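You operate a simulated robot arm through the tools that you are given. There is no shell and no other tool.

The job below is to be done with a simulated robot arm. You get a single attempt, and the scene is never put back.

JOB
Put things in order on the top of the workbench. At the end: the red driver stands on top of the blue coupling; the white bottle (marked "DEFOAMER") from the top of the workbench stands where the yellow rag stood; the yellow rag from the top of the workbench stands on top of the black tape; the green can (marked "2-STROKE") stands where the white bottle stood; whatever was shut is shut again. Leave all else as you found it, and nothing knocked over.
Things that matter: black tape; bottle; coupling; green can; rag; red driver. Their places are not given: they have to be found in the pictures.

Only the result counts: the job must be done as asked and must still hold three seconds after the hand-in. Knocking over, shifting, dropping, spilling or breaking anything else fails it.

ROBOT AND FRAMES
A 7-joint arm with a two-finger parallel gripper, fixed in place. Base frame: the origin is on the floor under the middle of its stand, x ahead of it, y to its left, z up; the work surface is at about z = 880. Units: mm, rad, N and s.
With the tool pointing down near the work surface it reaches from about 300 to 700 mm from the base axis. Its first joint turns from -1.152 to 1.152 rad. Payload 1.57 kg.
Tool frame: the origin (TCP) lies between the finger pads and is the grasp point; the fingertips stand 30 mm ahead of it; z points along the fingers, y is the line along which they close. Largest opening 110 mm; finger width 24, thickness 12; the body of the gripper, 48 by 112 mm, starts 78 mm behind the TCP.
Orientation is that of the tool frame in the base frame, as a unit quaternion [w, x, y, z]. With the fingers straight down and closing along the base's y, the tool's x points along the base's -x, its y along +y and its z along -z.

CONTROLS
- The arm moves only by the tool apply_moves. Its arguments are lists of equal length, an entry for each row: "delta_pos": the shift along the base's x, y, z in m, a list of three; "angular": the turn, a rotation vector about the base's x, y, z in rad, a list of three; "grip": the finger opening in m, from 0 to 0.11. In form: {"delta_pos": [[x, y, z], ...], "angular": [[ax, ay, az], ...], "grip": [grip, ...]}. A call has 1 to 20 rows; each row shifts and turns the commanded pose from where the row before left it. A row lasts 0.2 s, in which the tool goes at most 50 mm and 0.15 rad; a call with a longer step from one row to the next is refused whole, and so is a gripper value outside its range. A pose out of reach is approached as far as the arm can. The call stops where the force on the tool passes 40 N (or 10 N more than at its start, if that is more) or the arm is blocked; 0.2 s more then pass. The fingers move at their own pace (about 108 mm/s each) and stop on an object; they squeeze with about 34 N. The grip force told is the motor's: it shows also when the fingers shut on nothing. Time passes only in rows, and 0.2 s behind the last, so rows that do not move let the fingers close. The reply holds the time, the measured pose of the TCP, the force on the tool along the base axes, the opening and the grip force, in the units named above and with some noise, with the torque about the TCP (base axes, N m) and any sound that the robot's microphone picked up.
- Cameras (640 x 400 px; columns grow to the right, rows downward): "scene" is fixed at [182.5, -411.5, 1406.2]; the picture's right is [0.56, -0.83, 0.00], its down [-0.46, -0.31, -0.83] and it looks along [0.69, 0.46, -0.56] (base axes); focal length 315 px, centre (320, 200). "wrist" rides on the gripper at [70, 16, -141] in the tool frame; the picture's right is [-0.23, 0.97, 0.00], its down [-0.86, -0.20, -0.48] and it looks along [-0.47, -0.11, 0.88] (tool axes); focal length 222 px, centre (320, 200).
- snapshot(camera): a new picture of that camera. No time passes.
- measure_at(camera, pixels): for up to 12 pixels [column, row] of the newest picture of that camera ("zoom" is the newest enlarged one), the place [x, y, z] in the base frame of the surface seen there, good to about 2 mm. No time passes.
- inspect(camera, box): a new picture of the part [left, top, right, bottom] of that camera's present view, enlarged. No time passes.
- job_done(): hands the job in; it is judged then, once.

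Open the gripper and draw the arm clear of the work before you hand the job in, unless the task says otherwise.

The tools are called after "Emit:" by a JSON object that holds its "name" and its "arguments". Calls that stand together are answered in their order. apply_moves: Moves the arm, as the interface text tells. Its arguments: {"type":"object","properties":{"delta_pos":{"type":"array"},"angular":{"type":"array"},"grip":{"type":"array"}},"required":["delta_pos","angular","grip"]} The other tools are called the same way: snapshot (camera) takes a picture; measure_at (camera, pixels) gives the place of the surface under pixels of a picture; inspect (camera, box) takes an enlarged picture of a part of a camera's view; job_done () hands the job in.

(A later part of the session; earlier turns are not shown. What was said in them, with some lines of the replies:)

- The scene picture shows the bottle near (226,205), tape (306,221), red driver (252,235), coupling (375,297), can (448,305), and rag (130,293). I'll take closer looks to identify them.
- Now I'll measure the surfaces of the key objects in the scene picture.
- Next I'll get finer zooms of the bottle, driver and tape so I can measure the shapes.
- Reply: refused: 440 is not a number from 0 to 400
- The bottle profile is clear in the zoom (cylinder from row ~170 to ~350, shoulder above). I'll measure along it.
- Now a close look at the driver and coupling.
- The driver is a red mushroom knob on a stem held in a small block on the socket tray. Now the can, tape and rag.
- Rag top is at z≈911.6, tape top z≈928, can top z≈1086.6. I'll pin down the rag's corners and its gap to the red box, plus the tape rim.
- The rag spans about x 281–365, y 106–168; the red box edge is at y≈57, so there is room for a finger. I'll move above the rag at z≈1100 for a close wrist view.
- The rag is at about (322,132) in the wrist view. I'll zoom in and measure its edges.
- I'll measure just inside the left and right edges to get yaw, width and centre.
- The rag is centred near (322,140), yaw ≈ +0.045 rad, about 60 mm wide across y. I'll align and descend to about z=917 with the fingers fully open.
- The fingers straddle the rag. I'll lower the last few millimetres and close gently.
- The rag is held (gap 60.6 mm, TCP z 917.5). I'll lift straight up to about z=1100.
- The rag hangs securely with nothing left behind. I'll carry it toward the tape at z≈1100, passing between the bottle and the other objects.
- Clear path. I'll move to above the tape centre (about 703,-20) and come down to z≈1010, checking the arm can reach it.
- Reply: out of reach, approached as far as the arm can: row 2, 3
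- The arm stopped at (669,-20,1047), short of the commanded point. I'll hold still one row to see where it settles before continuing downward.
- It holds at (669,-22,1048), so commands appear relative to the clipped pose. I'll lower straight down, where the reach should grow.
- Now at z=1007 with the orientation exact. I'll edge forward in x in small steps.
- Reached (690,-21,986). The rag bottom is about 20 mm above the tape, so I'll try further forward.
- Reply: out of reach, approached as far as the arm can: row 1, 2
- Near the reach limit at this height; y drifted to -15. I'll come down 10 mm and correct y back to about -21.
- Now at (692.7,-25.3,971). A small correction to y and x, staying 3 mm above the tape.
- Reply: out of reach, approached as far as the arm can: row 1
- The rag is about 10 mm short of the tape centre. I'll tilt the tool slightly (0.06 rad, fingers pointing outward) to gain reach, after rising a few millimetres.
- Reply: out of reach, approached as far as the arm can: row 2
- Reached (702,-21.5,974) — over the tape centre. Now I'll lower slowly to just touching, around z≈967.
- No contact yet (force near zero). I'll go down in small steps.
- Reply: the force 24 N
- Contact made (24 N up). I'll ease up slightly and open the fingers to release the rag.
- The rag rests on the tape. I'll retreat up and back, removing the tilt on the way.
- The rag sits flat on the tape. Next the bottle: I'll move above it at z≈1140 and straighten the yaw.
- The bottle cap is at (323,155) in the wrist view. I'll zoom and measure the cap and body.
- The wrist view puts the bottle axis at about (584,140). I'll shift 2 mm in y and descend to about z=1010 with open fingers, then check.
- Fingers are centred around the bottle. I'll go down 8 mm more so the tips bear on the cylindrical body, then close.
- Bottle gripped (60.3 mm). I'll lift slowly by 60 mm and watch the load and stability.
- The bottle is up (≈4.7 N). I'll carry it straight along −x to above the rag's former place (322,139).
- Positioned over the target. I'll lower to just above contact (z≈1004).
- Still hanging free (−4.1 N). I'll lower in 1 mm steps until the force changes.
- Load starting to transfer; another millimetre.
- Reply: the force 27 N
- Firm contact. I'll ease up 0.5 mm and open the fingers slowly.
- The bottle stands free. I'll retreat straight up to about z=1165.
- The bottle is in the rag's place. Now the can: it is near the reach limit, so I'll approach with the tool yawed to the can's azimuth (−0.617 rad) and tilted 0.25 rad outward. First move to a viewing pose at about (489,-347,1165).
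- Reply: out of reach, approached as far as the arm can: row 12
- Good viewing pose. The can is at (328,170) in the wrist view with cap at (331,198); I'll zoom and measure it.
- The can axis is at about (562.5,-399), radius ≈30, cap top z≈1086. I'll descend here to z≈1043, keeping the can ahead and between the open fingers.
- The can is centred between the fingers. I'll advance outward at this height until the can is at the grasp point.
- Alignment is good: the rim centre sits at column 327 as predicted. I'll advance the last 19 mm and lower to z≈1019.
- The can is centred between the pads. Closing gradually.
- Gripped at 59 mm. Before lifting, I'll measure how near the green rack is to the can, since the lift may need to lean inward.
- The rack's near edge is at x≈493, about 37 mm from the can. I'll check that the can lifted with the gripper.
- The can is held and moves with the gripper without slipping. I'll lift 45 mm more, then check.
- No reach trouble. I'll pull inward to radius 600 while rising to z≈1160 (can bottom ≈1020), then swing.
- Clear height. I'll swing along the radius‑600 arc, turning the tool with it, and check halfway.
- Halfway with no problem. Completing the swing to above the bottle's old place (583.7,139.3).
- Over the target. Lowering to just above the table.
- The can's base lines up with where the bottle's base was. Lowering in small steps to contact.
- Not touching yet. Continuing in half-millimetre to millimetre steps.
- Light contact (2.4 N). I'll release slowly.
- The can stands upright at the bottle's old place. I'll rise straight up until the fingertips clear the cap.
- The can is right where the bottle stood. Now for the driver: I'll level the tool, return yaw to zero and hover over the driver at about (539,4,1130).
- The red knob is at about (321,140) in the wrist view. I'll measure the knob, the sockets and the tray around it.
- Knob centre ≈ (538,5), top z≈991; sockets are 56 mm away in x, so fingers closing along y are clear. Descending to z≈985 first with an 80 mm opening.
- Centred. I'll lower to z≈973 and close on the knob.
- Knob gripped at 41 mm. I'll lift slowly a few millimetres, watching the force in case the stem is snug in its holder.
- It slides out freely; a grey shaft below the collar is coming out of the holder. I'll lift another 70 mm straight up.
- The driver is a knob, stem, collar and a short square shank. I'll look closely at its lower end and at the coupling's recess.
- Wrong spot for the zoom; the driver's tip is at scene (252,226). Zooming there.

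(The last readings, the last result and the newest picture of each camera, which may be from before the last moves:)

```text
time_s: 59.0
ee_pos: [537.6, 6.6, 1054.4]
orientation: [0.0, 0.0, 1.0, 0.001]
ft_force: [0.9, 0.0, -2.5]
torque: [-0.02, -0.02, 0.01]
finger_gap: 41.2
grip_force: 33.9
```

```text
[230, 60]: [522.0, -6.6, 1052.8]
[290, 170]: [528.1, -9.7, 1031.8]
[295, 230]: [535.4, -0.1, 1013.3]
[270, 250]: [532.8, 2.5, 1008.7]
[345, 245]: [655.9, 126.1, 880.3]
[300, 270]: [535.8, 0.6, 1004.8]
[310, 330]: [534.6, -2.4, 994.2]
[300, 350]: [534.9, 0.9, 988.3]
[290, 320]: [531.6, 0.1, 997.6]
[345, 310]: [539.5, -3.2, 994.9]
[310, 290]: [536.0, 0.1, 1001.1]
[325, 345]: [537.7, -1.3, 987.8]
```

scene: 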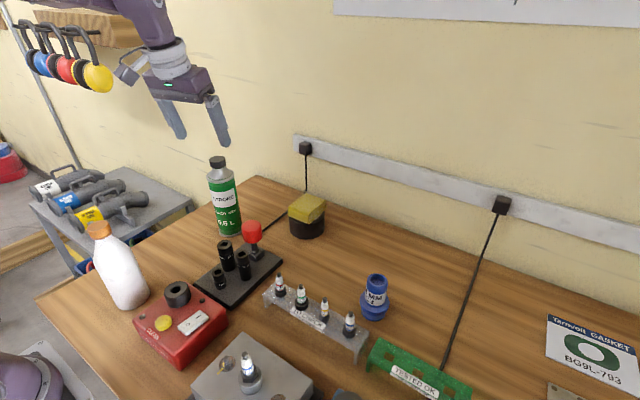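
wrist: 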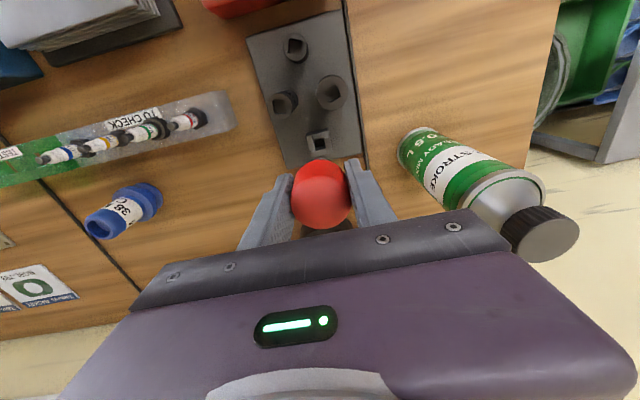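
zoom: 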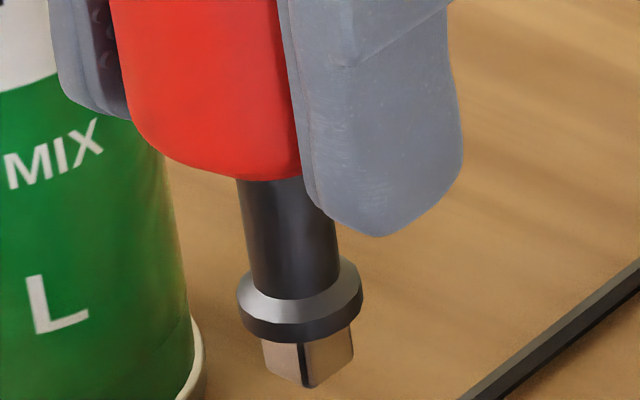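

The shank's tip is ≈74.5 mm below the TCP, about 12 mm long below the collar; the coupling's recess is about 12 mm deep (floor ≈961, rim ≈973). I'll rise to z≈1100 and move near the coupling to measure its recess from the wrist camera.

Emit:
{"name": "apply_moves", "arguments": {"delta_pos": [[0, 0, 0.02], [0, 0, 0.025], [0.003, -0.025, 0], [0.005, -0.042, 0], [0.005, -0.042, 0], [0.006, -0.042, 0], [0.005, -0.035, 0], [0.002, -0.015, 0], [0, 0, 0]], "angular": [[0, 0, 0], [0, 0, 0], [0, 0, 0], [0, 0, 0], [0, 0, 0], [0, 0, 0], [0, 0, 0], [0, 0, 0], [0, 0, 0]], "grip": [0.025, 0.025, 0.025, 0.025, 0.025, 0.025, 0.025, 0.025, 0.025]}}

Emit:
{"name": "snapshot", "arguments": {"camera": "wrist"}}

Emit:
{"name": "snapshot", "arguments": {"camera": "scene"}}

```text
time_s: 61.0
ee_pos: [563.2, -194.8, 1098.1]
orientation: [-0.001, 0.0, 1.0, 0.0]
ft_force: [0.2, -0.3, -1.9]
torque: [0.03, 0.01, -0.03]
finger_gap: 40.8
grip_force: 33.8
```

```text
taken
```

wrist: 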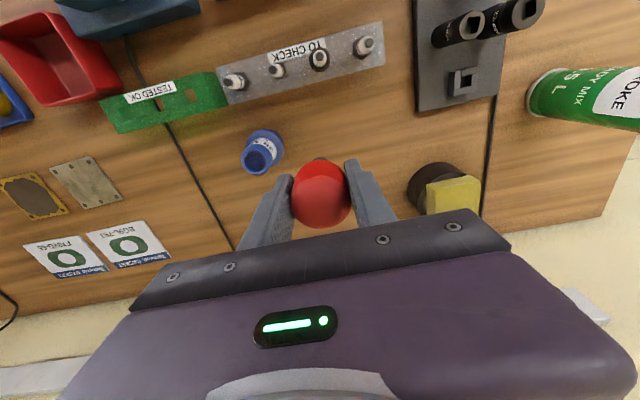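

```text
taken
```

scene: 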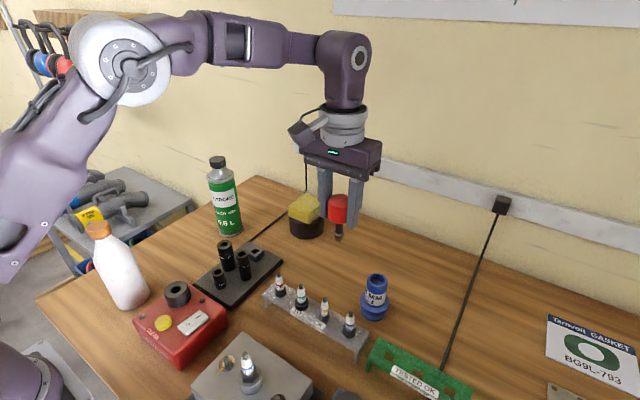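

The coupling is visible at (260,153) in the wrist view. Zooming in to measure its rim and recess floor.

Emit:
{"name": "inspect", "arguments": {"camera": "wrist", "box": [230, 125, 294, 185]}}

Emit:
{"name": "measure_at", "arguments": {"camera": "zoom", "pixels": [[270, 235], [215, 225], [320, 245], [265, 190], [260, 300], [200, 240], [340, 240], [265, 180], [260, 310], [265, 215], [250, 240], [285, 240]]}}

```text
6.67 times, centred on (262, 155) of wrist
```

zoom: 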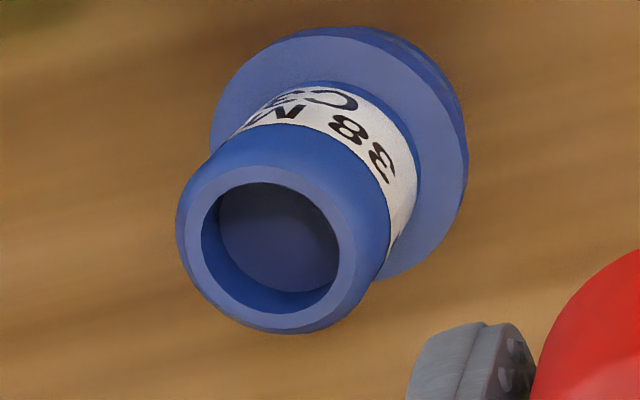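

```text
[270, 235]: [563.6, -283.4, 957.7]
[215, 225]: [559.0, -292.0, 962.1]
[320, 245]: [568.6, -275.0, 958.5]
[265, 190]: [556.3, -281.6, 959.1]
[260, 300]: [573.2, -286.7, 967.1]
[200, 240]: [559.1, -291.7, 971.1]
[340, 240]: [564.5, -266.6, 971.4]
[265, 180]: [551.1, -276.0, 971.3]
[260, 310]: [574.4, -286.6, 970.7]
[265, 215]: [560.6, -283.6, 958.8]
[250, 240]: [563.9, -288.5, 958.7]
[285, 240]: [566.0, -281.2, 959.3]
```

Recess centre ≈ (563.2,-280.0), inner diameter ≈25.6 mm, floor ≈959–961. Now I'll measure the driver's axis relative to the TCP in the scene view.

Emit:
{"name": "inspect", "arguments": {"camera": "scene", "box": [316, 212, 364, 242]}}

Emit:
{"name": "measure_at", "arguments": {"camera": "zoom", "pixels": [[300, 60], [290, 150], [310, 180], [270, 200], [340, 200], [300, 215], [310, 230], [310, 250], [300, 270], [320, 270], [310, 160], [330, 150]]}}

```text
13.33 times, centred on (340, 227) of scene
```

zoom: 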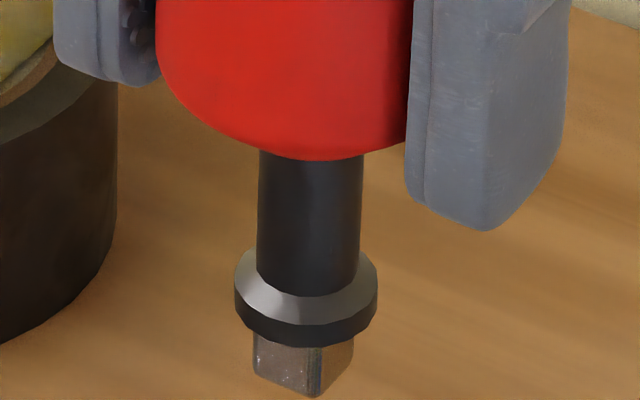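

```text
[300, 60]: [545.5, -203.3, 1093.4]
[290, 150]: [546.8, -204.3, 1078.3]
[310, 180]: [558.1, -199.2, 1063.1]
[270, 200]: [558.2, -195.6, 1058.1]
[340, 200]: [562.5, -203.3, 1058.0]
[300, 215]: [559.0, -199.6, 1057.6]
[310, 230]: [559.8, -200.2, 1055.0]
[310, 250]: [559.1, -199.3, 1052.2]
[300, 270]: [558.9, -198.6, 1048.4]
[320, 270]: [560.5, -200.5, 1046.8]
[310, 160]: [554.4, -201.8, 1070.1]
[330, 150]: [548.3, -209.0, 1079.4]
```

Driver axis in the scene frame ≈ (565.1,-196.1). I'll measure the coupling the same way in the scene view so the offset between the two is consistent.

Emit:
{"name": "inspect", "arguments": {"camera": "scene", "box": [352, 268, 400, 298]}}

Emit:
{"name": "measure_at", "arguments": {"camera": "zoom", "pixels": [[332, 290], [332, 320], [332, 250], [332, 225], [255, 140], [430, 140], [340, 90], [335, 200], [340, 140], [345, 120], [325, 160], [360, 140]]}}

```text
13.33 times, centred on (376, 283) of scene
```

zoom: 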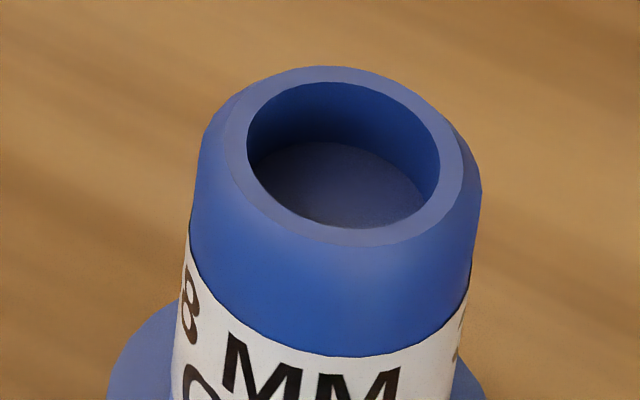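

```text
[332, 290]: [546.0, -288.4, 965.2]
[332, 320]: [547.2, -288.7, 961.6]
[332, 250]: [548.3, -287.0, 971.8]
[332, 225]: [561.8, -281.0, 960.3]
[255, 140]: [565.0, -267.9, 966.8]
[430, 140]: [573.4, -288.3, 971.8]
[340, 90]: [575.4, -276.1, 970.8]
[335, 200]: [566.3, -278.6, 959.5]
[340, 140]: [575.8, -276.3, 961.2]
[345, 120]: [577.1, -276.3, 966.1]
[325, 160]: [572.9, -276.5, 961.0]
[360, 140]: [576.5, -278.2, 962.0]
```

Both cameras agree: the driver must move by about (−0.3, −85.4) mm. I'll move over the coupling and lower to where the tip is ~8 mm above the rim, then check alignment.

Emit:
{"name": "apply_moves", "arguments": {"delta_pos": [[0, -0.0254, 0], [0, -0.03, 0], [-0.0003, -0.03, 0], [0, 0, -0.02], [0, 0, -0.02], [0, 0, 0], [0, 0, 0]], "angular": [[0, 0, 0], [0, 0, 0], [0, 0, 0], [0, 0, 0], [0, 0, 0], [0, 0, 0], [0, 0, 0]], "grip": [0.025, 0.025, 0.025, 0.025, 0.025, 0.025, 0.025]}}

Emit:
{"name": "inspect", "arguments": {"camera": "scene", "box": [352, 256, 400, 286]}}

Emit:
{"name": "inspect", "arguments": {"camera": "scene", "box": [330, 220, 426, 310]}}

```text
time_s: 62.6
ee_pos: [564.4, -280.7, 1057.8]
orientation: [0.0, 0.0, 1.0, 0.001]
ft_force: [-0.3, 0.1, -1.3]
torque: [-0.04, -0.01, -0.02]
finger_gap: 41.3
grip_force: 34.0
```

```text
13.33 times, centred on (376, 271) of scene
```

zoom: 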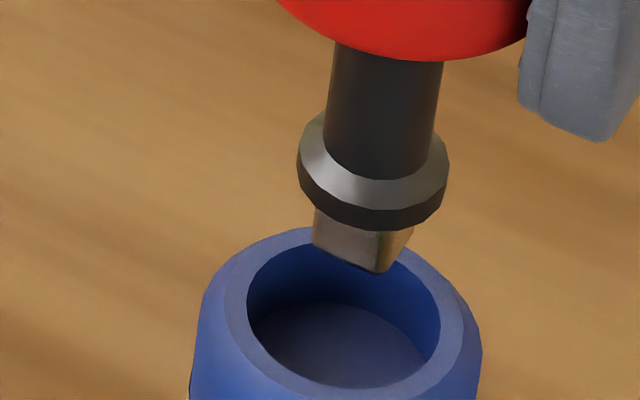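

```text
4.44 times, centred on (378, 265) of scene
```

zoom: 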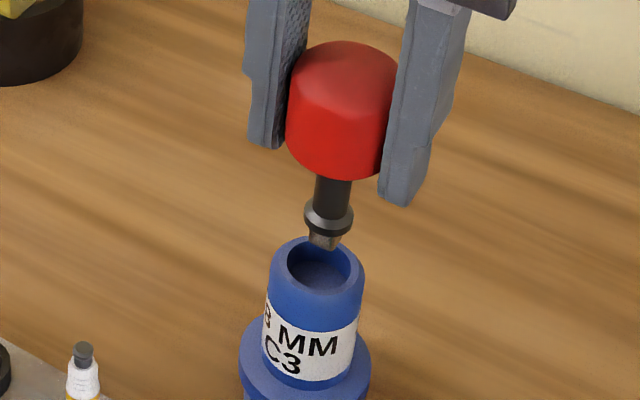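

Lateral alignment looks close. I'll measure the shank and rim in this view to refine before lowering.

Emit:
{"name": "inspect", "arguments": {"camera": "scene", "box": [352, 256, 400, 286]}}

Emit:
{"name": "measure_at", "arguments": {"camera": "zoom", "pixels": [[375, 265], [320, 242], [405, 235], [376, 240], [388, 60], [385, 100], [380, 140], [375, 215], [250, 315], [437, 315], [340, 378], [300, 248]]}}

Emit:
{"name": "snapshot", "arguments": {"camera": "wrist"}}

```text
13.33 times, centred on (376, 271) of scene
```

zoom: 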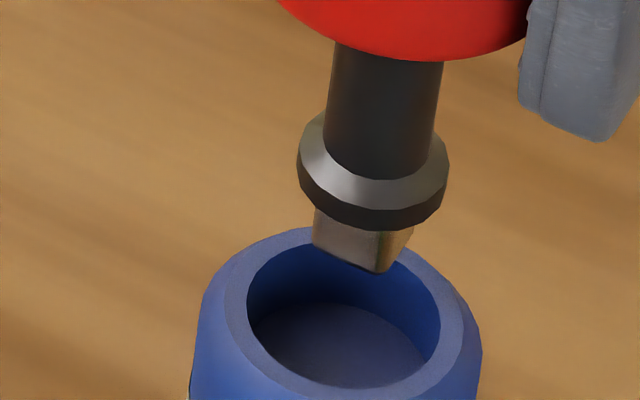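

```text
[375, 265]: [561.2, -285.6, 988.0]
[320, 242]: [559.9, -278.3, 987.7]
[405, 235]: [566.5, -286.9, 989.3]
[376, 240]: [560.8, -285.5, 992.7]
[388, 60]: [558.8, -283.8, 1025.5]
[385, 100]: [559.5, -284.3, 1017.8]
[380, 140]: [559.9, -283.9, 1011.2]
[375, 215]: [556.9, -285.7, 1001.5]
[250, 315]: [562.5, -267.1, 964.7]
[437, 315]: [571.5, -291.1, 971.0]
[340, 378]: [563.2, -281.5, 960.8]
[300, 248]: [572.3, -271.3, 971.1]
```

```text
taken
```

wrist: 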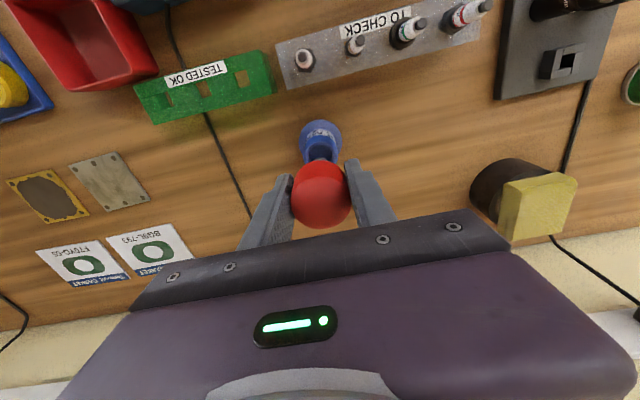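

Driver axis is within about 1 mm of the recess centre. I'll trim by (−0.7,+0.6) mm and lower gently so the tip enters the recess.

Emit:
{"name": "apply_moves", "arguments": {"delta_pos": [[-0.0007, 0.0006, -0.004], [0, 0, -0.004], [0, 0, -0.003], [0, 0, -0.003], [0, 0, 0]], "angular": [[0, 0, 0], [0, 0, 0], [0, 0, 0], [0, 0, 0], [0, 0, 0]], "grip": [0.025, 0.025, 0.025, 0.025, 0.025]}}

Emit:
{"name": "inspect", "arguments": {"camera": "scene", "box": [352, 262, 400, 292]}}

```text
time_s: 63.8
ee_pos: [563.0, -280.5, 1045.6]
orientation: [0.001, 0.0, 1.0, -0.001]
ft_force: [-0.8, 2.1, 15.3]
torque: [0.13, 0.06, 0.02]
finger_gap: 41.3
grip_force: 34.3
```

```text
13.33 times, centred on (376, 277) of scene
```

zoom: 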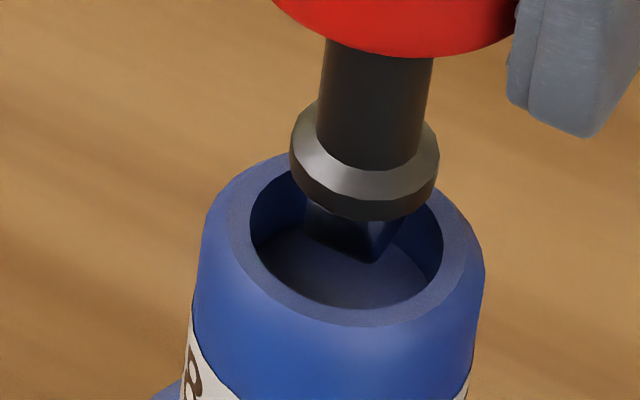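

Contact (15 N) occurs with the tip at the rim plane, centred on the coupling and with no side moment. I'll ease off the preload slightly and read the force.

Emit:
{"name": "apply_moves", "arguments": {"delta_pos": [[0, 0, 0.0003], [0, 0, 0]], "angular": [[0, 0, 0], [0, 0, 0]], "grip": [0.025, 0.025]}}

Emit:
{"name": "inspect", "arguments": {"camera": "wrist", "box": [276, 110, 372, 200]}}

```text
time_s: 64.4
ee_pos: [563.1, -280.8, 1045.5]
orientation: [0.001, -0.001, 1.0, 0.0]
ft_force: [1.0, 0.6, 19.4]
torque: [0.03, -0.1, -0.01]
finger_gap: 41.4
grip_force: 34.0
```

```text
4.44 times, centred on (324, 155) of wrist
```

zoom: 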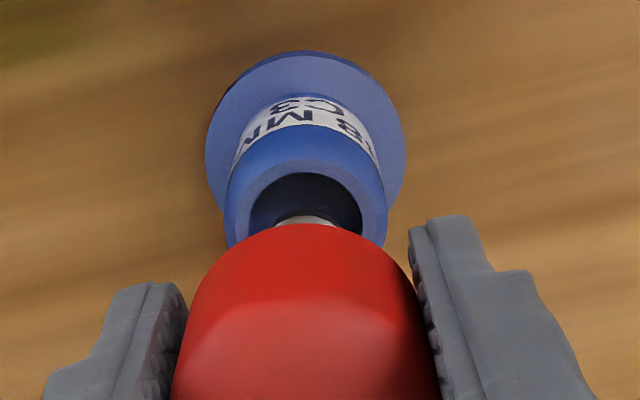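

Still 19 N; wrist view shows the collar centred in the recess mouth (column ~305). Easing up a bit more.

Emit:
{"name": "apply_moves", "arguments": {"delta_pos": [[0, 0, 0.0005], [0, 0, 0]], "angular": [[0, 0, 0], [0, 0, 0]], "grip": [0.025, 0.025]}}

```text
time_s: 65.0
ee_pos: [563.6, -279.9, 1044.7]
orientation: [0.0, 0.0, 1.0, 0.0]
ft_force: [0.4, -0.9, 20.3]
torque: [-0.03, -0.1, 0.01]
finger_gap: 41.3
grip_force: 34.0
```

Force is unchanged at 20 N, so I'll keep easing up in small steps until it drops.

Emit:
{"name": "apply_moves", "arguments": {"delta_pos": [[0, 0, 0.0005], [0, 0, 0]], "angular": [[0, 0, 0], [0, 0, 0]], "grip": [0.025, 0.025]}}

```text
time_s: 65.6
ee_pos: [563.8, -280.8, 1044.8]
orientation: [0.001, 0.0, 1.0, 0.0]
ft_force: [1.9, -0.7, 13.5]
torque: [-0.1, -0.12, 0.0]
finger_gap: 41.4
grip_force: 33.6
```

Down to 13.5 N. One more small step up.

Emit:
{"name": "apply_moves", "arguments": {"delta_pos": [[0, 0, 0.0004], [0, 0, 0]], "angular": [[0, 0, 0], [0, 0, 0]], "grip": [0.025, 0.025]}}

```text
time_s: 66.2
ee_pos: [563.6, -279.3, 1046.3]
orientation: [-0.001, 0.0, 1.0, 0.0]
ft_force: [0.6, -0.7, 4.7]
torque: [-0.13, -0.02, 0.0]
finger_gap: 41.2
grip_force: 35.0
```

Down to 4.7 N but with some residual moment from the earlier push. I'll lift clear 1 mm to relax it, then touch down again more gently.

Emit:
{"name": "apply_moves", "arguments": {"delta_pos": [[0, 0, 0.0015], [0, 0, 0], [0, 0, 0]], "angular": [[0, 0, 0], [0, 0, 0], [0, 0, 0]], "grip": [0.025, 0.025, 0.025]}}

Emit:
{"name": "inspect", "arguments": {"camera": "scene", "box": [352, 242, 400, 292]}}

Emit:
{"name": "inspect", "arguments": {"camera": "scene", "box": [352, 262, 400, 292]}}

```text
time_s: 67.0
ee_pos: [563.7, -280.5, 1047.7]
orientation: [0.0, 0.0, 1.0, 0.0]
ft_force: [0.2, -1.0, -1.2]
torque: [0.01, 0.01, -0.03]
finger_gap: 41.0
grip_force: 33.9
```

```text
8.00 times, centred on (376, 267) of scene
```

zoom: 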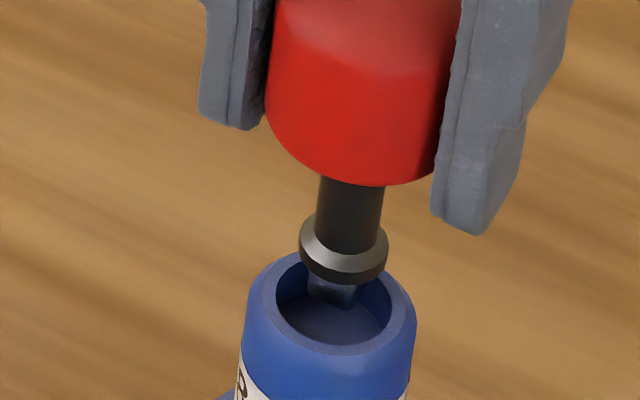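

```text
13.33 times, centred on (376, 277) of scene
```

zoom: 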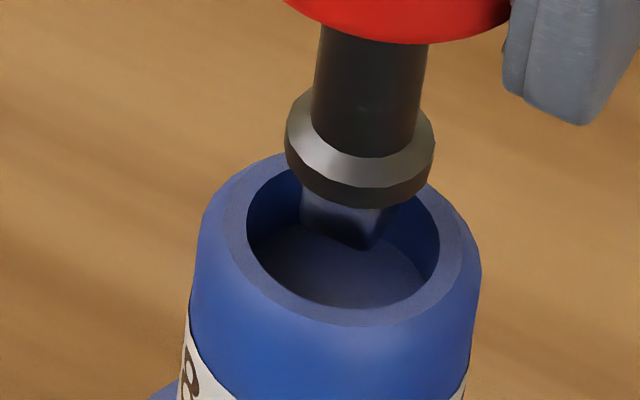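

Clear of contact and torque-free; the tip is centred in the recess mouth within a millimetre. Touching down again in fine steps.

Emit:
{"name": "apply_moves", "arguments": {"delta_pos": [[0, 0, -0.0006], [0, 0, -0.0004], [0, 0, -0.0002], [0, 0, 0], [0, 0, 0]], "angular": [[0, 0, 0], [0, 0, 0], [0, 0, 0], [0, 0, 0], [0, 0, 0]], "grip": [0.025, 0.025, 0.025, 0.025, 0.025]}}

```text
time_s: 68.2
ee_pos: [564.1, -279.8, 1046.3]
orientation: [0.0, 0.0, 1.0, 0.0]
ft_force: [0.0, -0.2, -2.3]
torque: [-0.02, 0.06, -0.01]
finger_gap: 41.5
grip_force: 33.9
```

Still hanging (−2.3 N). Another 0.2 mm at a time.

Emit:
{"name": "apply_moves", "arguments": {"delta_pos": [[0, 0, -0.0002], [0, 0, 0], [0, 0, 0]], "angular": [[0, 0, 0], [0, 0, 0], [0, 0, 0]], "grip": [0.025, 0.025, 0.025]}}

```text
time_s: 69.0
ee_pos: [562.4, -281.2, 1046.2]
orientation: [0.0, 0.0, 1.0, -0.001]
ft_force: [0.4, 0.2, -1.4]
torque: [0.01, -0.02, 0.01]
finger_gap: 41.3
grip_force: 33.5
```

Emit:
{"name": "apply_moves", "arguments": {"delta_pos": [[0, 0, -0.0002], [0, 0, 0], [0, 0, 0]], "angular": [[0, 0, 0], [0, 0, 0], [0, 0, 0]], "grip": [0.025, 0.025, 0.025]}}

```text
time_s: 69.8
ee_pos: [563.8, -281.1, 1046.4]
orientation: [0.0, 0.0, 1.0, 0.001]
ft_force: [-0.1, -0.8, -1.9]
torque: [0.01, 0.0, 0.02]
finger_gap: 41.1
grip_force: 34.4
```

Force reads −1.9 N, so the tip is still not touching. Lowering another 0.3 mm.

Emit:
{"name": "apply_moves", "arguments": {"delta_pos": [[0, 0, -0.0003], [0, 0, 0], [0, 0, 0]], "angular": [[0, 0, 0], [0, 0, 0], [0, 0, 0]], "grip": [0.025, 0.025, 0.025]}}

```text
time_s: 70.6
ee_pos: [563.3, -279.3, 1046.7]
orientation: [0.0, 0.0, 1.0, 0.001]
ft_force: [-0.4, 1.2, -1.7]
torque: [0.01, -0.01, -0.04]
finger_gap: 41.4
grip_force: 34.4
```

No contact even though I've lowered past the earlier contact height; I'll look before going further.

Emit:
{"name": "inspect", "arguments": {"camera": "scene", "box": [352, 262, 400, 292]}}

Emit:
{"name": "inspect", "arguments": {"camera": "scene", "box": [340, 240, 412, 325]}}

```text
13.33 times, centred on (376, 277) of scene
```

zoom: 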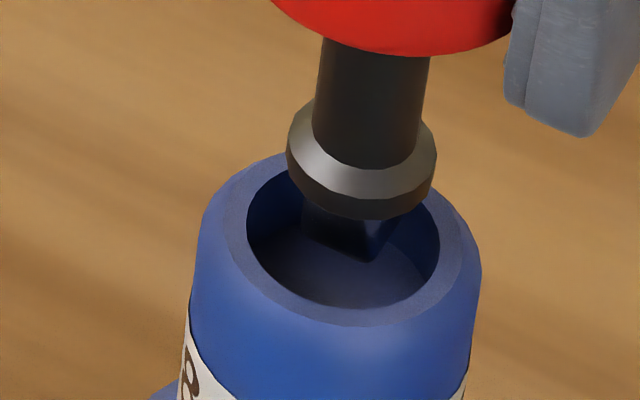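

```text
4.71 times, centred on (376, 282) of scene
```

zoom: 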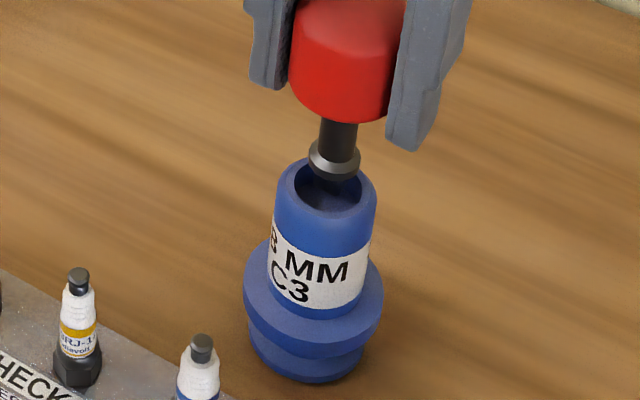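

The tip is visually at the same height as at first contact, so it should be about to touch. Lowering another 0.3 mm.

Emit:
{"name": "apply_moves", "arguments": {"delta_pos": [[0, 0, -0.0003], [0, 0, 0], [0, 0, 0]], "angular": [[0, 0, 0], [0, 0, 0], [0, 0, 0]], "grip": [0.025, 0.025, 0.025]}}

```text
time_s: 71.4
ee_pos: [563.5, -279.4, 1045.8]
orientation: [-0.001, 0.0, 1.0, 0.0]
ft_force: [0.7, -0.4, 0.9]
torque: [-0.03, -0.01, -0.02]
finger_gap: 41.4
grip_force: 33.8
```

Light contact now (+0.9 N, no moment). I'll open the fingers slowly and symmetrically.

Emit:
{"name": "apply_moves", "arguments": {"delta_pos": [[0, 0, 0], [0, 0, 0], [0, 0, 0], [0, 0, 0], [0, 0, 0], [0, 0, 0], [0, 0, 0]], "angular": [[0, 0, 0], [0, 0, 0], [0, 0, 0], [0, 0, 0], [0, 0, 0], [0, 0, 0], [0, 0, 0]], "grip": [0.041, 0.0415, 0.042, 0.043, 0.045, 0.05, 0.055]}}

Emit:
{"name": "inspect", "arguments": {"camera": "scene", "box": [340, 230, 412, 315]}}

Emit:
{"name": "snapshot", "arguments": {"camera": "wrist"}}

```text
time_s: 73.0
ee_pos: [563.0, -280.1, 1044.8]
orientation: [0.0, 0.0, 1.0, 0.0]
ft_force: [-0.5, 1.4, 0.0]
torque: [-0.04, 0.0, 0.0]
finger_gap: 55.0
grip_force: 0.1
```

```text
4.71 times, centred on (376, 272) of scene
```

zoom: 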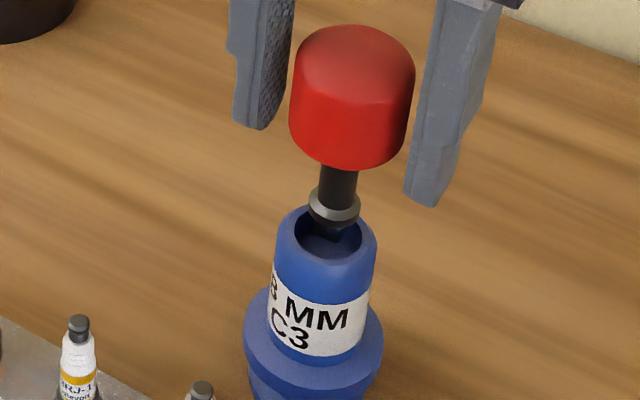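

```text
taken
```

wrist: 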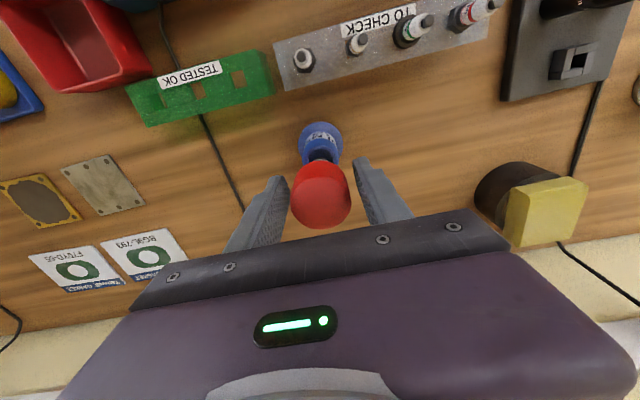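

The driver stands on the coupling with the fingers open 55 mm. I'll open further and wait a second to make sure it stays upright.

Emit:
{"name": "apply_moves", "arguments": {"delta_pos": [[0, 0, 0], [0, 0, 0], [0, 0, 0], [0, 0, 0], [0, 0, 0], [0, 0, 0]], "angular": [[0, 0, 0], [0, 0, 0], [0, 0, 0], [0, 0, 0], [0, 0, 0], [0, 0, 0]], "grip": [0.065, 0.075, 0.085, 0.09, 0.09, 0.09]}}

Emit:
{"name": "inspect", "arguments": {"camera": "scene", "box": [340, 230, 412, 315]}}

Emit:
{"name": "inspect", "arguments": {"camera": "scene", "box": [352, 262, 400, 292]}}

```text
time_s: 74.4
ee_pos: [563.1, -280.0, 1045.2]
orientation: [-0.001, 0.0, 1.0, 0.0]
ft_force: [0.0, -0.4, 0.9]
torque: [-0.02, 0.03, -0.01]
finger_gap: 89.9
grip_force: 0.1
```

```text
4.71 times, centred on (376, 272) of scene
```

zoom: 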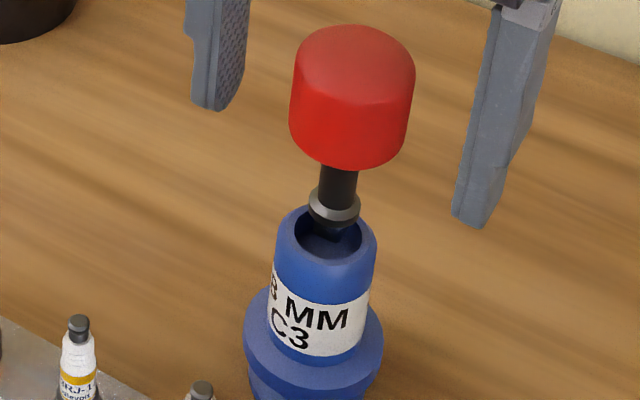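

```text
13.33 times, centred on (376, 277) of scene
```

zoom: 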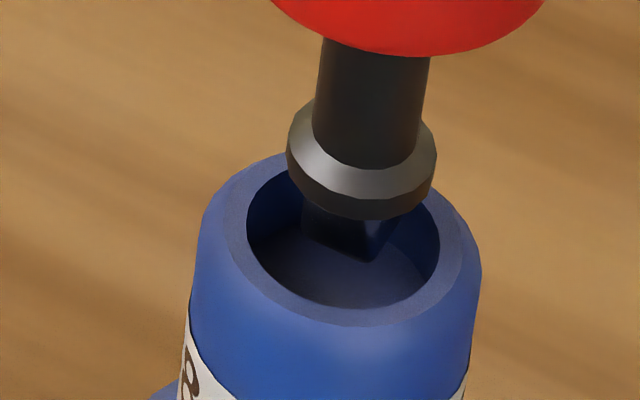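

It stays upright and unchanged. I'll retreat straight up, slowly at first.

Emit:
{"name": "apply_moves", "arguments": {"delta_pos": [[0, 0, 0.01], [0, 0, 0.02], [0, 0, 0.035], [0, 0, 0.04], [-0.03, 0.01, 0.035], [-0.04, 0.02, 0.01], [-0.04, 0.02, 0], [0, 0, 0]], "angular": [[0, 0, 0], [0, 0, 0], [0, 0, 0], [0, 0, 0], [0, 0, 0], [0, 0, 0], [0, 0, 0], [0, 0, 0]], "grip": [0.09, 0.09, 0.09, 0.09, 0.09, 0.09, 0.09, 0.09]}}

Emit:
{"name": "snapshot", "arguments": {"camera": "scene"}}

Emit:
{"name": "snapshot", "arguments": {"camera": "wrist"}}

```text
time_s: 76.2
ee_pos: [447.8, -224.1, 1189.5]
orientation: [0.0, 0.0, 1.0, 0.001]
ft_force: [0.4, 0.5, -0.9]
torque: [-0.01, -0.01, 0.02]
finger_gap: 89.9
grip_force: 0.1
out of reach, approached as far as the arm can: row 4
```

```text
taken
```

scene: 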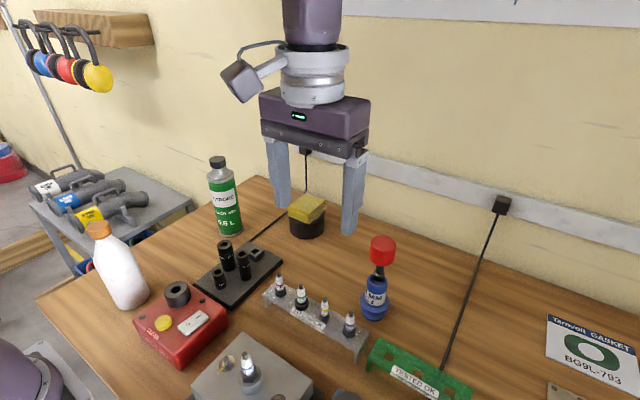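

```text
taken
```

wrist: 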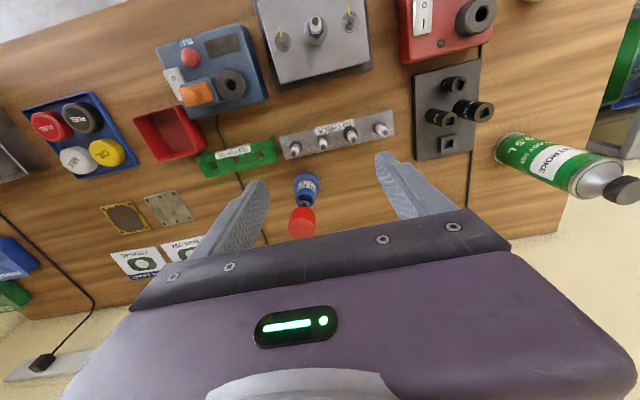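

All four placements look right and nothing else has moved. I'll return the arm to near its starting pose, clear of the work, and take final pictures.

Emit:
{"name": "apply_moves", "arguments": {"delta_pos": [[0, 0.03, 0.01], [0, 0.04, 0.01], [0, 0.042, 0.01], [-0.002, 0.042, 0.005], [-0.002, 0.042, 0], [-0.002, 0.042, 0], [0, 0.037, 0], [0, 0, 0], [0, 0, 0]], "angular": [[0, 0, 0], [0, 0, 0], [0, 0, 0], [0, 0, 0], [0, 0, 0], [0, 0, 0], [0, 0, 0], [0, 0, 0], [0, 0, 0]], "grip": [0.1, 0.11, 0.11, 0.11, 0.11, 0.11, 0.11, 0.11, 0.11]}}

Emit:
{"name": "snapshot", "arguments": {"camera": "scene"}}

Emit:
{"name": "snapshot", "arguments": {"camera": "wrist"}}

Emit:
{"name": "inspect", "arguments": {"camera": "scene", "box": [340, 225, 412, 325]}}

Emit:
{"name": "inspect", "arguments": {"camera": "scene", "box": [70, 150, 340, 320]}}

```text
time_s: 78.2
ee_pos: [443.3, 48.8, 1224.2]
orientation: [0.001, 0.0, 1.0, 0.0]
ft_force: [-0.5, 0.4, -1.3]
torque: [0.01, 0.0, -0.02]
finger_gap: 110.3
grip_force: 0.1
```

```text
taken
```

scene: 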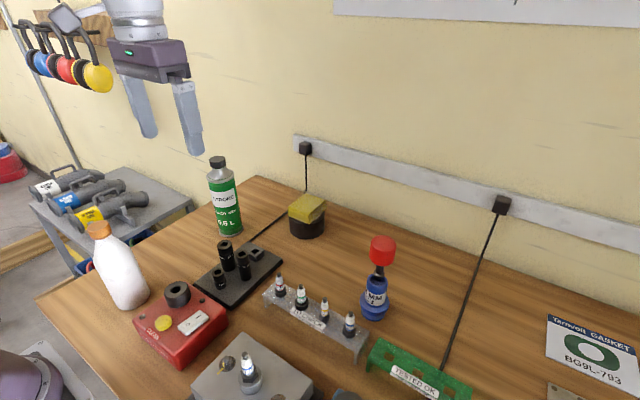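

```text
taken
```

wrist: 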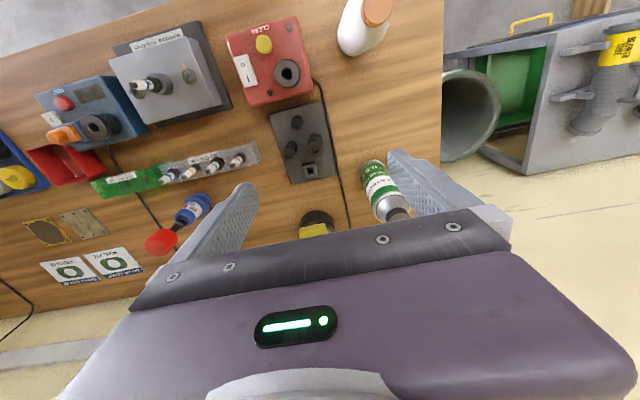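

```text
4.00 times, centred on (376, 275) of scene
```

zoom: 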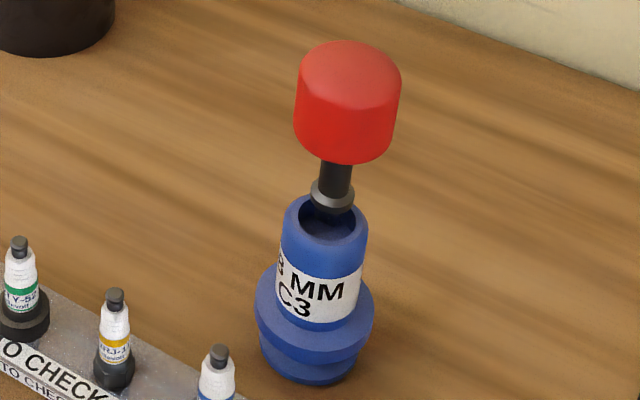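

```text
2.35 times, centred on (205, 235) of scene
```

zoom: 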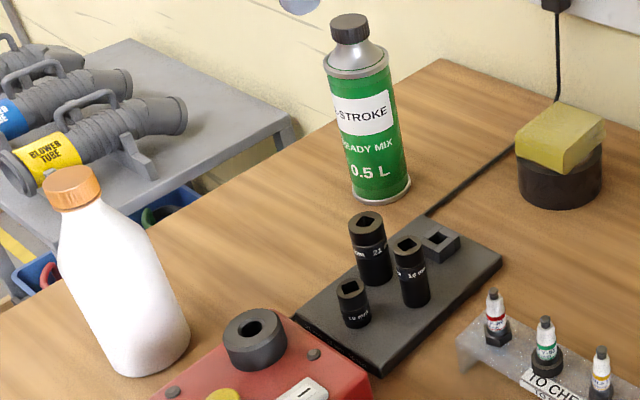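

Everything appears in place. I'll take one last close look at the rag on the tape, and verify the positions.

Emit:
{"name": "inspect", "arguments": {"camera": "scene", "box": [270, 180, 342, 240]}}

Emit:
{"name": "measure_at", "arguments": {"camera": "scene", "pixels": [[307, 205], [382, 248], [217, 160], [120, 270], [98, 228], [376, 297]]}}

```text
6.67 times, centred on (306, 210) of scene
```

zoom: 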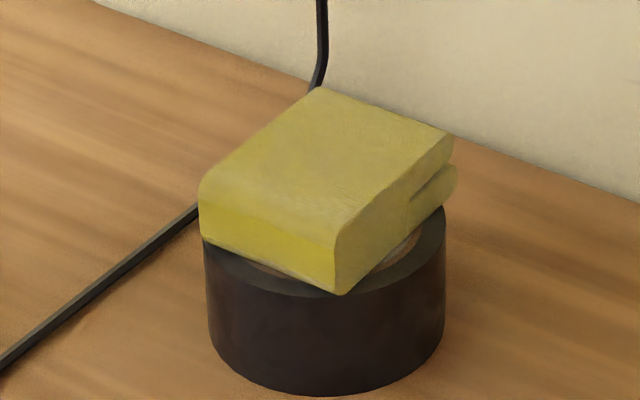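

```text
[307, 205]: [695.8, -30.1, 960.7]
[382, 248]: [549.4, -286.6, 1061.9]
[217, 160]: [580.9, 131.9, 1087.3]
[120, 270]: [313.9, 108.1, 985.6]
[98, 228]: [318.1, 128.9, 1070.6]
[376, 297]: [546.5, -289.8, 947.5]
```

The rag sits flat on the tape (top z≈961) and the driver stands on the coupling (top ≈1062). The can is where the bottle stood, and the bottle is where the rag stood. The gripper is open and the arm is clear, so I'm handing the job in.

Emit:
{"name": "job_done", "arguments": {}}

```text
The job is handed in.
```

I finished the rearrangement and handed it in. In the last pictures every item was standing, and nothing else had visibly moved.

- **Red driver:** it stands upright on the blue coupling. It rests at the level of the coupling's rim, not down in the recess: it met resistance there and went no deeper. It stood there unchanged for about five seconds before hand-in.
- **White bottle:** it stands where the yellow rag was, placed to within a few millimetres. I could see only part of its label, so I never read "DEFOAMER". It was the only white bottle I saw on the workbench.
- **Yellow rag:** it lies flat on top of the black tape, close to the centre.
- **Green can:** it stands where the bottle was, and its base lines up with the bottle's old base in the pictures.

I opened nothing during the job, so there was nothing to shut again. The gripper is open and the arm is back near its starting position, clear of the work.
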